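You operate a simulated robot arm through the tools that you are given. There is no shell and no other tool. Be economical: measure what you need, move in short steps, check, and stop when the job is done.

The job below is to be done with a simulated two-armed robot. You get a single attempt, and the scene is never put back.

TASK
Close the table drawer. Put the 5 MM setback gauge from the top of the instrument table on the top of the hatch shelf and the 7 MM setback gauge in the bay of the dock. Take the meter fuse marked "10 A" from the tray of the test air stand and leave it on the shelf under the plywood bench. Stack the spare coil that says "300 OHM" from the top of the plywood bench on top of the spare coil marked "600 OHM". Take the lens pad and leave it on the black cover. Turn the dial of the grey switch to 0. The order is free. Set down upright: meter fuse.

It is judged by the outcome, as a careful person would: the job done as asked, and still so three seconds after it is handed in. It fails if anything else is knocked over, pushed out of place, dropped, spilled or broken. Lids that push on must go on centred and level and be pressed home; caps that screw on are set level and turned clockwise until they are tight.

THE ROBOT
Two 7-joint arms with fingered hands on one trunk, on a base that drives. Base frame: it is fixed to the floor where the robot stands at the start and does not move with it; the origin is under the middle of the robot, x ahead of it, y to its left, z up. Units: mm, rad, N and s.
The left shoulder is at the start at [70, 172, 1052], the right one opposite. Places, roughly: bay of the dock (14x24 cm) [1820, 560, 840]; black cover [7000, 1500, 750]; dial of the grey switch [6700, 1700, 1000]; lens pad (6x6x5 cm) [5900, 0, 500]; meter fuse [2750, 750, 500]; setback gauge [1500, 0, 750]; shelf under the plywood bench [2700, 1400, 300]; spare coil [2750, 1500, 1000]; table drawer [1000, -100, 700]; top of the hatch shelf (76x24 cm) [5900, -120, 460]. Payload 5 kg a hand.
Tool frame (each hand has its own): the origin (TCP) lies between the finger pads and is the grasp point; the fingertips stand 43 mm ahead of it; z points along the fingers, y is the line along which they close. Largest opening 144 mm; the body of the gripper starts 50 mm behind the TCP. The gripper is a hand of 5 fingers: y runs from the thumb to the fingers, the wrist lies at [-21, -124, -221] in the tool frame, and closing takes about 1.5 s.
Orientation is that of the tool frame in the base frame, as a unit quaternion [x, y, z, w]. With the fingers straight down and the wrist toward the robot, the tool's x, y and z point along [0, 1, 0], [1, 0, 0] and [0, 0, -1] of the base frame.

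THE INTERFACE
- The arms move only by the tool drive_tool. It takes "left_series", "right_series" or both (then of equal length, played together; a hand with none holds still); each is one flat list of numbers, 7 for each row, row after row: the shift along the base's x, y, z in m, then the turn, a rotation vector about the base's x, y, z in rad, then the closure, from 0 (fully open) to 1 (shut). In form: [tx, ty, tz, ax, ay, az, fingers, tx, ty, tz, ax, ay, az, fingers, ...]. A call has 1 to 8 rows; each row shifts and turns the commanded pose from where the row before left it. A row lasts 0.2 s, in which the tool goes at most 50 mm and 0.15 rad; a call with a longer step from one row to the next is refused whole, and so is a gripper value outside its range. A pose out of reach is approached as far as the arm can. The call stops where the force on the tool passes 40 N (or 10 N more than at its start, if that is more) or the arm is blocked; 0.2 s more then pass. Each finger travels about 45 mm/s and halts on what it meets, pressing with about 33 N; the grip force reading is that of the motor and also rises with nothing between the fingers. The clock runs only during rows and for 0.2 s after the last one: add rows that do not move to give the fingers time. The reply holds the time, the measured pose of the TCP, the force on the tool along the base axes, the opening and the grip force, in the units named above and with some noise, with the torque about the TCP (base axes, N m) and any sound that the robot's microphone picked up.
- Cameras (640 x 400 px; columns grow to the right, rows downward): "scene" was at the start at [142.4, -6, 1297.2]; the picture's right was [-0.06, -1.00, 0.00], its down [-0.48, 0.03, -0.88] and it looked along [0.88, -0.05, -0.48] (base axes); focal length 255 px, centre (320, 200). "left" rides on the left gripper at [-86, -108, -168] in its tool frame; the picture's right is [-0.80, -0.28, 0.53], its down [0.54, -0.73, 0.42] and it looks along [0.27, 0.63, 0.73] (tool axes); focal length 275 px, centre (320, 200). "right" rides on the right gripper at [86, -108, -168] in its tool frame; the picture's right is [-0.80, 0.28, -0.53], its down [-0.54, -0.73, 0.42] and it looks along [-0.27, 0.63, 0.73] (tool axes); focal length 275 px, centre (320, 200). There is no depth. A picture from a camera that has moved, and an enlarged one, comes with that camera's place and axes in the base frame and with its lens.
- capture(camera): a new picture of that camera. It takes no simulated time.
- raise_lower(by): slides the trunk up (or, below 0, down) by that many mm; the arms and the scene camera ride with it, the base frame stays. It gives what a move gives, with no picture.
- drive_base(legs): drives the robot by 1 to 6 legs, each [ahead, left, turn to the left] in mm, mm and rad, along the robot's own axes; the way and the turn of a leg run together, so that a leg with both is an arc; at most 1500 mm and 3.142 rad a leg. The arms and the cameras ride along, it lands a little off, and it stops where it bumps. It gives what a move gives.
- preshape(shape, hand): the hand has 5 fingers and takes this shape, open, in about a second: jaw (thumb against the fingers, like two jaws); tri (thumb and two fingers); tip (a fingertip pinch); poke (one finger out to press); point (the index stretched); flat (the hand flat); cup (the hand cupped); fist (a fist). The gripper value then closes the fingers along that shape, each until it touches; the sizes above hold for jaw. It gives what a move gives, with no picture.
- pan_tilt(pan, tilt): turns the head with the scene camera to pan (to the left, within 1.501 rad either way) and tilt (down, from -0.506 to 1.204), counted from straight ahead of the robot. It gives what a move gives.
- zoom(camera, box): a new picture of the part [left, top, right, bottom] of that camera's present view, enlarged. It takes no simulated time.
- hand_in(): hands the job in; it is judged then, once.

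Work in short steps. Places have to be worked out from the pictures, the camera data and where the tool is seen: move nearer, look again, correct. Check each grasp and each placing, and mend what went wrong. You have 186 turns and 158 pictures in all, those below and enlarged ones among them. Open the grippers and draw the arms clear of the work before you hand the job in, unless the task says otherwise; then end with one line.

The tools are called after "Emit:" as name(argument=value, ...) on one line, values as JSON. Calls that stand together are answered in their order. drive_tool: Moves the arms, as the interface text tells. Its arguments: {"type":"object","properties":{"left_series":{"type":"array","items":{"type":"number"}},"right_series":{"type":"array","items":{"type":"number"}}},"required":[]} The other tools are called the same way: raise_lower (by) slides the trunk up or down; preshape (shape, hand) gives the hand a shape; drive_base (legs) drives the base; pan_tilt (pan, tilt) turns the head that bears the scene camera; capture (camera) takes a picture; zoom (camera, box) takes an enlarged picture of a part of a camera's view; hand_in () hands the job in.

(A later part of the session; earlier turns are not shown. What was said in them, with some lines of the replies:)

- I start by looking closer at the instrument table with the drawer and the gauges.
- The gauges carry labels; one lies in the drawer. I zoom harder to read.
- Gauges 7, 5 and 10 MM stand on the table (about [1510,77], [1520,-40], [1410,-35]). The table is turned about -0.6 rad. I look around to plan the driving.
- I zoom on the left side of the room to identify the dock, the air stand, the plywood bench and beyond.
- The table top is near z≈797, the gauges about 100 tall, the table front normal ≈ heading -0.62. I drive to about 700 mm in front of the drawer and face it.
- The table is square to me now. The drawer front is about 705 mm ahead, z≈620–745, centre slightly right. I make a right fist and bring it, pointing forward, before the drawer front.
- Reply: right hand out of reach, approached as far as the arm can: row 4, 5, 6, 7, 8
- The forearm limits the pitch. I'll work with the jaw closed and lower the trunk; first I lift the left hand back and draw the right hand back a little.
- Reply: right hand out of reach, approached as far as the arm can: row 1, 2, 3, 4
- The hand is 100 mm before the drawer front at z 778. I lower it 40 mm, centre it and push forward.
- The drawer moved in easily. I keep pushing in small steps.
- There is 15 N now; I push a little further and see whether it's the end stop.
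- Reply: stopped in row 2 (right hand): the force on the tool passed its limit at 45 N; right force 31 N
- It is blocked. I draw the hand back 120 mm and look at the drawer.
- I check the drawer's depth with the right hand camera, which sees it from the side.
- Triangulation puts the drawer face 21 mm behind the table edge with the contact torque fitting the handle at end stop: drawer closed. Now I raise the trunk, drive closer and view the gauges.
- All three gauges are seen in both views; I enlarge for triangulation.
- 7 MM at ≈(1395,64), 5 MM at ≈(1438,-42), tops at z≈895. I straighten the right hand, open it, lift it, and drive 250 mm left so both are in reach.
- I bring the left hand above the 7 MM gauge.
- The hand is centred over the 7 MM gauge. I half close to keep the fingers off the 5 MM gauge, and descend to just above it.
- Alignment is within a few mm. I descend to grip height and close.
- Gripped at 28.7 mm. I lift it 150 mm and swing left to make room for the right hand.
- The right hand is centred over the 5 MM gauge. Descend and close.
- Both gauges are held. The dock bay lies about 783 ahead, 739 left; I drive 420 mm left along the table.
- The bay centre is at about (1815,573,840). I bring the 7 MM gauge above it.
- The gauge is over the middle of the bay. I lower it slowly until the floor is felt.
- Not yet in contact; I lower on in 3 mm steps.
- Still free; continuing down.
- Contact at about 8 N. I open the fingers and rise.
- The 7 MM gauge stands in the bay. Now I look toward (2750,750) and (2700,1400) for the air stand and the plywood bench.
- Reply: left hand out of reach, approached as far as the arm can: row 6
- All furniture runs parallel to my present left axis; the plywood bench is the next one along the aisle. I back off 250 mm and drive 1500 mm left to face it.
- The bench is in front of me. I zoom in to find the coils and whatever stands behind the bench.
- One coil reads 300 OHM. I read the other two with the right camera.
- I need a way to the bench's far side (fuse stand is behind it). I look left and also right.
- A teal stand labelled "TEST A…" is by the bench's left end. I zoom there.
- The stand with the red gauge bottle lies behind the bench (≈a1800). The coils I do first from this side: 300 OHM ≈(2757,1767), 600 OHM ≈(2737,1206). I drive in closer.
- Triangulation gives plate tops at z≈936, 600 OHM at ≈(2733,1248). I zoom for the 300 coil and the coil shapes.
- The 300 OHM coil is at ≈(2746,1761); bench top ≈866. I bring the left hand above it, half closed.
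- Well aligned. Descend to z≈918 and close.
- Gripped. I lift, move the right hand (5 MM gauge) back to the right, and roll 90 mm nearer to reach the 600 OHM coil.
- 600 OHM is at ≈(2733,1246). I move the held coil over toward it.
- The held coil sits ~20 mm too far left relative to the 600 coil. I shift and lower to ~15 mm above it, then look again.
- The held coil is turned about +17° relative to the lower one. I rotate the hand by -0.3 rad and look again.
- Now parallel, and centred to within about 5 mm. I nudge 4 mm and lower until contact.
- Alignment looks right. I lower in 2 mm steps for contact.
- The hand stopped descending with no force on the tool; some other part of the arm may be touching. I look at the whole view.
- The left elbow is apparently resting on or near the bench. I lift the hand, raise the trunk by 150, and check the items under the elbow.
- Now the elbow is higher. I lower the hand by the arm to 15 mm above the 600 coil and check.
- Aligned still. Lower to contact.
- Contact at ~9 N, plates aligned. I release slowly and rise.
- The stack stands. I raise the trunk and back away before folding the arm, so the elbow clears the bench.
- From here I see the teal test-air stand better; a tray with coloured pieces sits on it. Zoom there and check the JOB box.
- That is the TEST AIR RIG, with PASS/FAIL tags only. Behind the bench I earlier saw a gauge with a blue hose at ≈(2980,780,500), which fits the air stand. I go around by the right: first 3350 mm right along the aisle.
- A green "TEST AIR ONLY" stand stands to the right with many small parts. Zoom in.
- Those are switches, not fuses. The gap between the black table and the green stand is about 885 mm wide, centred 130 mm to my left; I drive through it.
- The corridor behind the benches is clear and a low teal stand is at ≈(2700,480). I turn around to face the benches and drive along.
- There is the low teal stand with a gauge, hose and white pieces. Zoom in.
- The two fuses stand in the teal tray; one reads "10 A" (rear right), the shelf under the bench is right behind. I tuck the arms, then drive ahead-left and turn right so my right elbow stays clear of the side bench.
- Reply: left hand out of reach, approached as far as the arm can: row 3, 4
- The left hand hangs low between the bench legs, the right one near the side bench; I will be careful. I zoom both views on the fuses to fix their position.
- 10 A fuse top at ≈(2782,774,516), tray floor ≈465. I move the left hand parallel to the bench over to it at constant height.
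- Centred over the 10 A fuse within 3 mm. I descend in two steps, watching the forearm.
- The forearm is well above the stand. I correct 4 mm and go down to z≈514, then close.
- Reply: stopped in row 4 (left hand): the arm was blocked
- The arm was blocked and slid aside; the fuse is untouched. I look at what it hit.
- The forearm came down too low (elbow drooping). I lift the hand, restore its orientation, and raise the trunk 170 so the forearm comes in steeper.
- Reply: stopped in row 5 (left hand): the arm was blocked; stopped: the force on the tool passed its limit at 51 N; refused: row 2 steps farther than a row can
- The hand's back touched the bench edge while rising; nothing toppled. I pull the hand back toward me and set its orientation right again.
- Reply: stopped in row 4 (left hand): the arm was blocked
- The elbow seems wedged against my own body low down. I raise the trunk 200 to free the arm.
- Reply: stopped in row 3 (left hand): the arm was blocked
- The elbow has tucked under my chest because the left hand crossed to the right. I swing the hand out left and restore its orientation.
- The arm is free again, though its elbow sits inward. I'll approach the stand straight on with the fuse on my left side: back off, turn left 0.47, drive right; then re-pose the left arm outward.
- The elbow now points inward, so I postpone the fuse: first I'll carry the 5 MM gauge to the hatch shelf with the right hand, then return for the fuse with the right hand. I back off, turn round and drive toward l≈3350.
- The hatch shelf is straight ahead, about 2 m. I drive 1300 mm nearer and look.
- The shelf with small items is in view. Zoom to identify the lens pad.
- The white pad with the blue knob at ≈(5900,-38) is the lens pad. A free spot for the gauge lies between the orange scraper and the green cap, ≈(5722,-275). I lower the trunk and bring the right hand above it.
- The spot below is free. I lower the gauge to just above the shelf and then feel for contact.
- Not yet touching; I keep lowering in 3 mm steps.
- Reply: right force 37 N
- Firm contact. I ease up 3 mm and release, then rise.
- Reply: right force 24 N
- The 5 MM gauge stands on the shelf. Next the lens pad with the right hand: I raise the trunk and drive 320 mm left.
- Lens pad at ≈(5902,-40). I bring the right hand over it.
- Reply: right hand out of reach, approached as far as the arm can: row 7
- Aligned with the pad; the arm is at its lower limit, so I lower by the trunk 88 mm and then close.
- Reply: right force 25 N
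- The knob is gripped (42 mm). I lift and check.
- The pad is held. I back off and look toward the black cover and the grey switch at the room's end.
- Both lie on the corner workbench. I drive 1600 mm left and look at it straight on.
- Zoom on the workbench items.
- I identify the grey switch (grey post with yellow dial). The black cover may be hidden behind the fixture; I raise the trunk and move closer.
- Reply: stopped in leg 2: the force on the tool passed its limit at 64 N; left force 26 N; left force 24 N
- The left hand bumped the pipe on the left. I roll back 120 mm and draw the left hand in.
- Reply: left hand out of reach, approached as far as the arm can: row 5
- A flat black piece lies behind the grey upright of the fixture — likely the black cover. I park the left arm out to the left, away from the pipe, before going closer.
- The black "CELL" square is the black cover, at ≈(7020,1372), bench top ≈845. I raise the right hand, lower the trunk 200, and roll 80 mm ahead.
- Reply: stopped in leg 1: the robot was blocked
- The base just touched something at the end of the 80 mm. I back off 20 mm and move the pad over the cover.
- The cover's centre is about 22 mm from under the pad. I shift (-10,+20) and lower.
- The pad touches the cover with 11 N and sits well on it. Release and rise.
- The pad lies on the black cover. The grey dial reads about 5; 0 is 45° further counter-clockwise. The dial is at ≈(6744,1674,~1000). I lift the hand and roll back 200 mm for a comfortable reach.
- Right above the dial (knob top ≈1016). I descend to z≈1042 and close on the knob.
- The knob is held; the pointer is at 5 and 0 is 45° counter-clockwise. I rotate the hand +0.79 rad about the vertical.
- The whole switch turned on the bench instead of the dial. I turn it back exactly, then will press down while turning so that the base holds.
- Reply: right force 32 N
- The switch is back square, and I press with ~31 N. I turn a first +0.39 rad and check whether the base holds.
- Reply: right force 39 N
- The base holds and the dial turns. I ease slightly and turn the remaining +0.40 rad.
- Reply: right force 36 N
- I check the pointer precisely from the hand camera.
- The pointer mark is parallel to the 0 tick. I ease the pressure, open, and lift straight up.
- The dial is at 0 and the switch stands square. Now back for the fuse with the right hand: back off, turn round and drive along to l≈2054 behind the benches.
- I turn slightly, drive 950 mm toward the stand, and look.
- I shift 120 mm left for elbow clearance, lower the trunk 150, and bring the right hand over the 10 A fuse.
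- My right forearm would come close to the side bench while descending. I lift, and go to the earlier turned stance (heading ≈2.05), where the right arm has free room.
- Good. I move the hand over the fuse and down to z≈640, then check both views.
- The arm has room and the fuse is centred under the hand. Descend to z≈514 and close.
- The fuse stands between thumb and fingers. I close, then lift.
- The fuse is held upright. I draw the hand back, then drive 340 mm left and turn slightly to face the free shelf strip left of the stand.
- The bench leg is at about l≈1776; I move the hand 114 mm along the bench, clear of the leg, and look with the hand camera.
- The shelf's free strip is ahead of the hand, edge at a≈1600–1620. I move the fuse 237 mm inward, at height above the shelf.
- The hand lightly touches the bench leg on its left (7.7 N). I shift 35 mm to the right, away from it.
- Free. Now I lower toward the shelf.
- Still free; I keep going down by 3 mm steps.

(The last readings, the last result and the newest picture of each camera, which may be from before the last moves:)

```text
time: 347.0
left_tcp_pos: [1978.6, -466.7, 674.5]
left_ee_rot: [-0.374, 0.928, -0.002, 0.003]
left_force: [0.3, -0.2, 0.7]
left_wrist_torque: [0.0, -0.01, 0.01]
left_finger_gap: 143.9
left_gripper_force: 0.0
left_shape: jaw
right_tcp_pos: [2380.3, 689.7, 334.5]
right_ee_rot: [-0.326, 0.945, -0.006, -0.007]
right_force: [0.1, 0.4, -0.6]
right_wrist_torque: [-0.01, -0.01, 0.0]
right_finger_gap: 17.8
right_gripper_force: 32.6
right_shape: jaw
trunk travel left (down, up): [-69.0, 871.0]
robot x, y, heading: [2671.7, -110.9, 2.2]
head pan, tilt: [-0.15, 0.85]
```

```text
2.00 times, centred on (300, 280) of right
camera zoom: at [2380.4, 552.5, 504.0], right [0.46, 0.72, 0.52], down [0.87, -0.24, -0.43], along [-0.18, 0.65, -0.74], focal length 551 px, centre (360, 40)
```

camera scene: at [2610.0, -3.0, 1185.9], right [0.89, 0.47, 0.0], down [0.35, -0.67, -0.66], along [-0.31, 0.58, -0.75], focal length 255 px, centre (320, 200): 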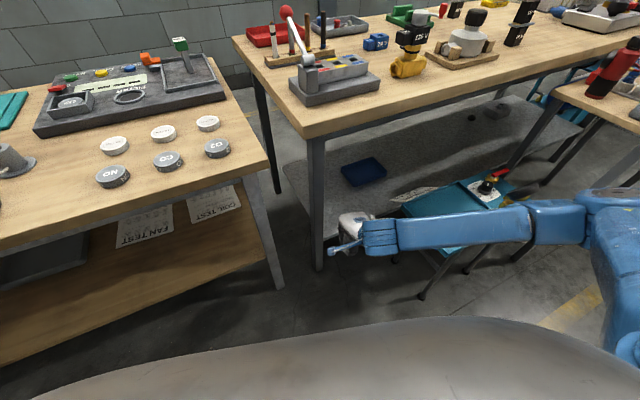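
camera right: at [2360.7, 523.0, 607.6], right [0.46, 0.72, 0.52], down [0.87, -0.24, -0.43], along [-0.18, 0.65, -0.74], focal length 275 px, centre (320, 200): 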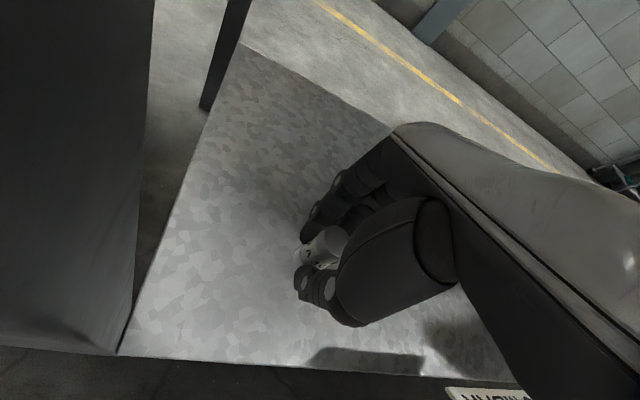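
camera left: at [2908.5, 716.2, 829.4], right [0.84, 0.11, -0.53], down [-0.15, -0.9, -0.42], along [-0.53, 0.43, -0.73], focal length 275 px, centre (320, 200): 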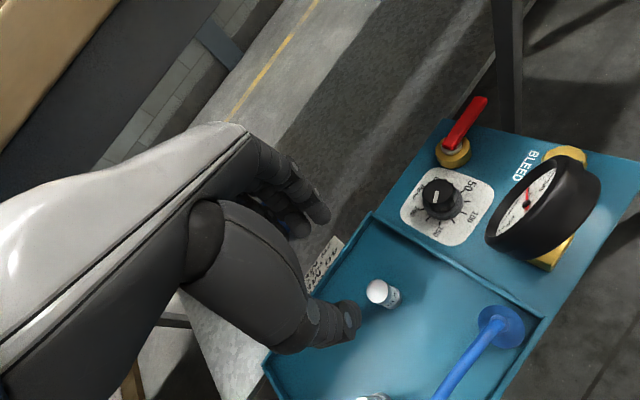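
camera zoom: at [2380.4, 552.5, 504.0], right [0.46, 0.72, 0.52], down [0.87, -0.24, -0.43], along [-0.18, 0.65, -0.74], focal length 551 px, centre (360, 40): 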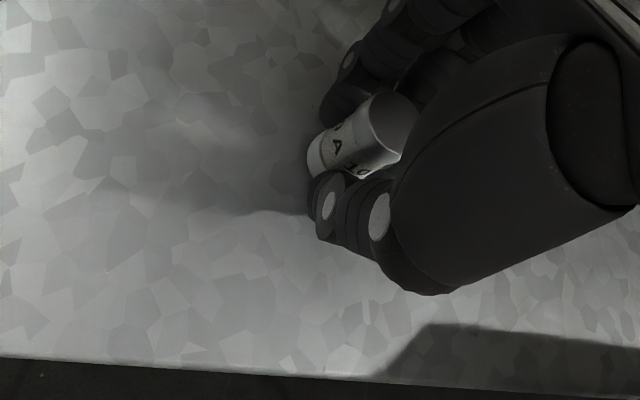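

Well inside the shelf, still above it. Continue down.

Emit:
drive_tool(right_series=[0, 0, -0.004, 0, 0, 0, 1, 0, 0, -0.004, 0, 0, 0, 1, 0, 0, -0.004, 0, 0, 0, 1, 0, 0, -0.003, 0, 0, 0, 1, 0, 0, 0, 0, 0, 0, 1])

```text
time: 347.9
left_tcp_pos: [1979.5, -466.4, 674.6]
left_ee_rot: [-0.372, 0.928, -0.001, 0.002]
left_force: [-0.2, 1.4, -0.2]
left_wrist_torque: [-0.08, -0.02, 0.0]
left_finger_gap: 143.9
left_gripper_force: 0.0
left_shape: jaw
right_tcp_pos: [2376.7, 692.1, 329.1]
right_ee_rot: [-0.325, 0.946, -0.002, -0.011]
right_force: [1.9, -3.9, 20.7]
right_wrist_torque: [-0.3, -0.12, 0.05]
right_finger_gap: 18.9
right_gripper_force: 33.2
right_shape: jaw
trunk travel left (down, up): [-69.0, 871.0]
robot x, y, heading: [2670.6, -114.2, 2.201]
head pan, tilt: [-0.15, 0.85]
stopped in row 4 (right hand): the force on the tool passed its limit at 44 N (the readings are from after the stop); the commanded pose is now the measured one
```

Contact (shelf ≈281). I ease up 2 mm, then open gently in place.

Emit:
drive_tool(right_series=[0, 0, 0.002, 0, 0, 0, 1, 0, 0, 0, 0, 0, 0, 1])

Emit:
drive_tool(right_series=[0, 0, 0, 0, 0, 0, 0.85, 0, 0, 0, 0, 0, 0, 0.75, 0, 0, 0, 0, 0, 0, 0.65, 0, 0, 0, 0, 0, 0, 0.55, 0, 0, 0, 0, 0, 0, 0.5, 0, 0, 0, 0, 0, 0, 0.5])

Emit:
zoom(camera="right", box=[180, 180, 420, 380])

```text
time: 348.5
left_tcp_pos: [1978.6, -466.6, 673.8]
left_ee_rot: [-0.375, 0.927, -0.001, 0.003]
left_force: [-0.8, 0.3, 0.3]
left_wrist_torque: [0.0, 0.06, -0.02]
left_finger_gap: 144.1
left_gripper_force: 0.0
left_shape: jaw
right_tcp_pos: [2377.7, 692.2, 328.1]
right_ee_rot: [-0.325, 0.945, -0.002, -0.01]
right_force: [-4.3, 3.7, 17.0]
right_wrist_torque: [0.37, 0.4, -0.04]
right_finger_gap: 18.8
right_gripper_force: 32.7
right_shape: jaw
trunk travel left (down, up): [-69.0, 871.0]
robot x, y, heading: [2675.6, -112.7, 2.2]
head pan, tilt: [-0.15, 0.85]
```

```text
time: 349.9
left_tcp_pos: [1978.7, -467.4, 675.3]
left_ee_rot: [-0.375, 0.927, -0.001, 0.003]
left_force: [-0.2, 0.6, -0.9]
left_wrist_torque: [-0.03, -0.01, 0.0]
left_finger_gap: 144.1
left_gripper_force: 0.0
left_shape: jaw
right_tcp_pos: [2378.1, 692.2, 328.7]
right_ee_rot: [-0.325, 0.946, -0.003, -0.01]
right_force: [0.5, 1.1, 19.9]
right_wrist_torque: [-0.09, -0.01, -0.06]
right_finger_gap: 65.2
right_gripper_force: 0.1
right_shape: jaw
trunk travel left (down, up): [-69.0, 871.0]
robot x, y, heading: [2674.7, -112.0, 2.203]
head pan, tilt: [-0.15, 0.85]
```

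```text
2.00 times, centred on (300, 280) of right
camera zoom: at [2379.0, 553.5, 497.6], right [0.46, 0.72, 0.52], down [0.87, -0.24, -0.43], along [-0.19, 0.65, -0.74], focal length 551 px, centre (360, 40)
```

zoom: 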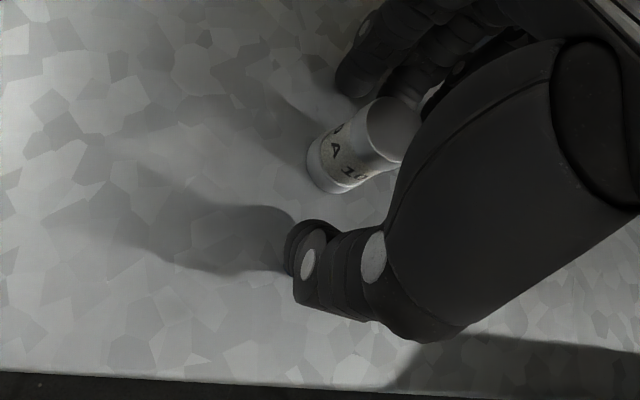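

The fuse stands upright on the shelf. I lift straight up 110 mm and withdraw outward.

Emit:
drive_tool(right_series=[0, 0, 0.015, 0, 0, 0, 0.5, 0, 0, 0.03, 0, 0, 0, 0.5, 0, 0, 0.03, 0, 0, 0, 0.5, 0, 0, 0.035, 0, 0, 0, 0.5, 0.0321, -0.0231, 0, 0, 0, 0, 0.5, 0.0321, -0.0231, 0, 0, 0, 0, 0.5, 0.0321, -0.0231, 0, 0, 0, 0, 0.5, 0.0321, -0.0231, 0, 0, 0, 0, 0.5])

Emit:
drive_tool(right_series=[0.0321, -0.0231, 0, 0, 0, 0, 0.5, 0.0321, -0.0231, 0, 0, 0, 0, 0.5, 0.0321, -0.0231, 0, 0, 0, 0, 0.5, 0, 0, 0.045, 0, 0, 0, 0.5, 0, 0, 0.045, 0, 0, 0, 0.3, 0, 0, 0.045, 0, 0, 0, 0, 0, 0, 0.045, 0, 0, 0, 0])

Emit:
capture(camera="right")

```text
time: 351.7
left_tcp_pos: [1978.9, -467.3, 674.9]
left_ee_rot: [-0.374, 0.928, -0.003, 0.002]
left_force: [0.6, 0.0, 0.4]
left_wrist_torque: [0.0, 0.01, 0.01]
left_finger_gap: 144.0
left_gripper_force: 0.1
left_shape: jaw
right_tcp_pos: [2506.9, 598.1, 436.4]
right_ee_rot: [-0.326, 0.945, -0.003, -0.01]
right_force: [-1.0, -1.4, 0.3]
right_wrist_torque: [0.01, -0.03, 0.03]
right_finger_gap: 72.0
right_gripper_force: 0.1
right_shape: jaw
trunk travel left (down, up): [-69.0, 871.0]
robot x, y, heading: [2672.9, -112.1, 2.206]
head pan, tilt: [-0.15, 0.85]
```

```text
time: 353.3
left_tcp_pos: [1979.7, -467.0, 674.0]
left_ee_rot: [-0.375, 0.927, -0.002, 0.002]
left_force: [-0.2, -0.3, 0.8]
left_wrist_torque: [0.03, 0.01, 0.03]
left_finger_gap: 143.7
left_gripper_force: 0.0
left_shape: jaw
right_tcp_pos: [2603.5, 529.5, 618.1]
right_ee_rot: [-0.325, 0.946, -0.004, -0.01]
right_force: [-1.2, -0.4, -0.5]
right_wrist_torque: [0.01, 0.05, -0.02]
right_finger_gap: 140.3
right_gripper_force: 0.0
right_shape: jaw
trunk travel left (down, up): [-69.0, 871.0]
robot x, y, heading: [2674.8, -111.1, 2.206]
head pan, tilt: [-0.15, 0.85]
```

```text
1 pictures are left
camera right: at [2604.4, 391.6, 787.0], right [0.46, 0.72, 0.52], down [0.87, -0.24, -0.43], along [-0.19, 0.65, -0.74], focal length 275 px, centre (320, 200)
```

right: 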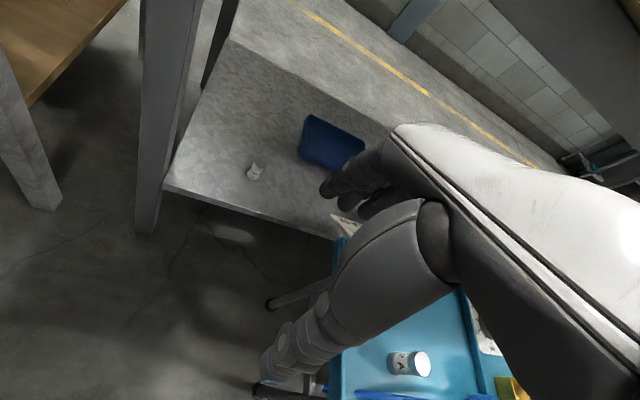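

I use the last picture to confirm the fuse is upright.

Emit:
zoom(camera="right", box=[225, 145, 285, 195])

```text
8.00 times, centred on (255, 170) of right
camera zoom: at [2604.4, 391.6, 787.0], right [0.46, 0.72, 0.52], down [0.87, -0.24, -0.43], along [-0.19, 0.65, -0.74], focal length 2202 px, centre (840, 440)
```

zoom: 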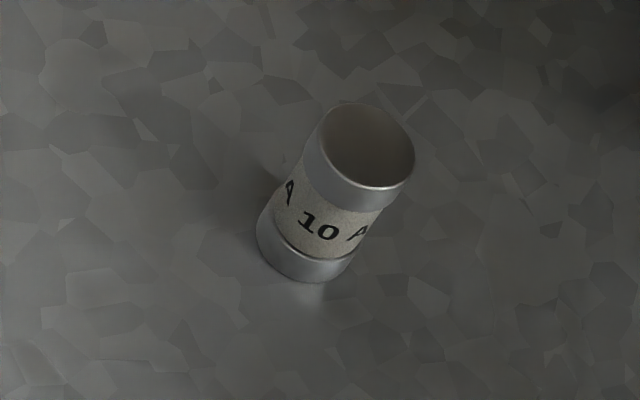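

The 10 A fuse stands upright on the shelf. I back away to clear the arms.

Emit:
drive_base(legs=[[-350, 0, 0]])

Emit:
raise_lower(by=200)

```text
time: 355.6
left_tcp_pos: [2188.1, -752.1, 674.8]
left_ee_rot: [-0.375, 0.927, -0.002, 0.002]
left_force: [0.8, -0.3, 0.1]
left_wrist_torque: [0.01, 0.04, 0.01]
left_finger_gap: 143.5
left_gripper_force: 0.0
left_shape: jaw
right_tcp_pos: [2810.3, 247.6, 617.5]
right_ee_rot: [-0.327, 0.945, -0.003, -0.01]
right_force: [0.2, -0.6, 0.0]
right_wrist_torque: [0.0, -0.02, 0.01]
right_finger_gap: 143.7
right_gripper_force: 0.0
right_shape: jaw
trunk travel left (down, up): [-69.0, 871.0]
robot x, y, heading: [2882.4, -394.2, 2.207]
head pan, tilt: [-0.15, 0.85]
```

```text
time: 357.8
left_tcp_pos: [2187.4, -749.6, 874.2]
left_ee_rot: [-0.375, 0.927, -0.002, 0.001]
left_force: [0.0, 0.5, -0.9]
left_wrist_torque: [0.03, 0.02, -0.03]
left_finger_gap: 143.9
left_gripper_force: 0.0
left_shape: jaw
right_tcp_pos: [2810.1, 247.1, 816.5]
right_ee_rot: [-0.325, 0.945, -0.005, -0.009]
right_force: [1.0, 0.3, -0.5]
right_wrist_torque: [0.01, -0.01, -0.03]
right_finger_gap: 143.6
right_gripper_force: 0.0
right_shape: jaw
trunk travel left (down, up): [-269.0, 671.0]
robot x, y, heading: [2883.1, -396.5, 2.206]
head pan, tilt: [-0.15, 0.85]
```

All parts of the job are done, both hands are open and clear; I hand it in.

Emit:
hand_in()

```text
The job is handed in.
```

All the items on the list are done and the job is handed in. One caution: the left arm bumped the plywood bench and briefly rested on it (elbow close to the "30 MBAR" JOB box). Nothing toppled, but I had no pictures left to check that box exactly.
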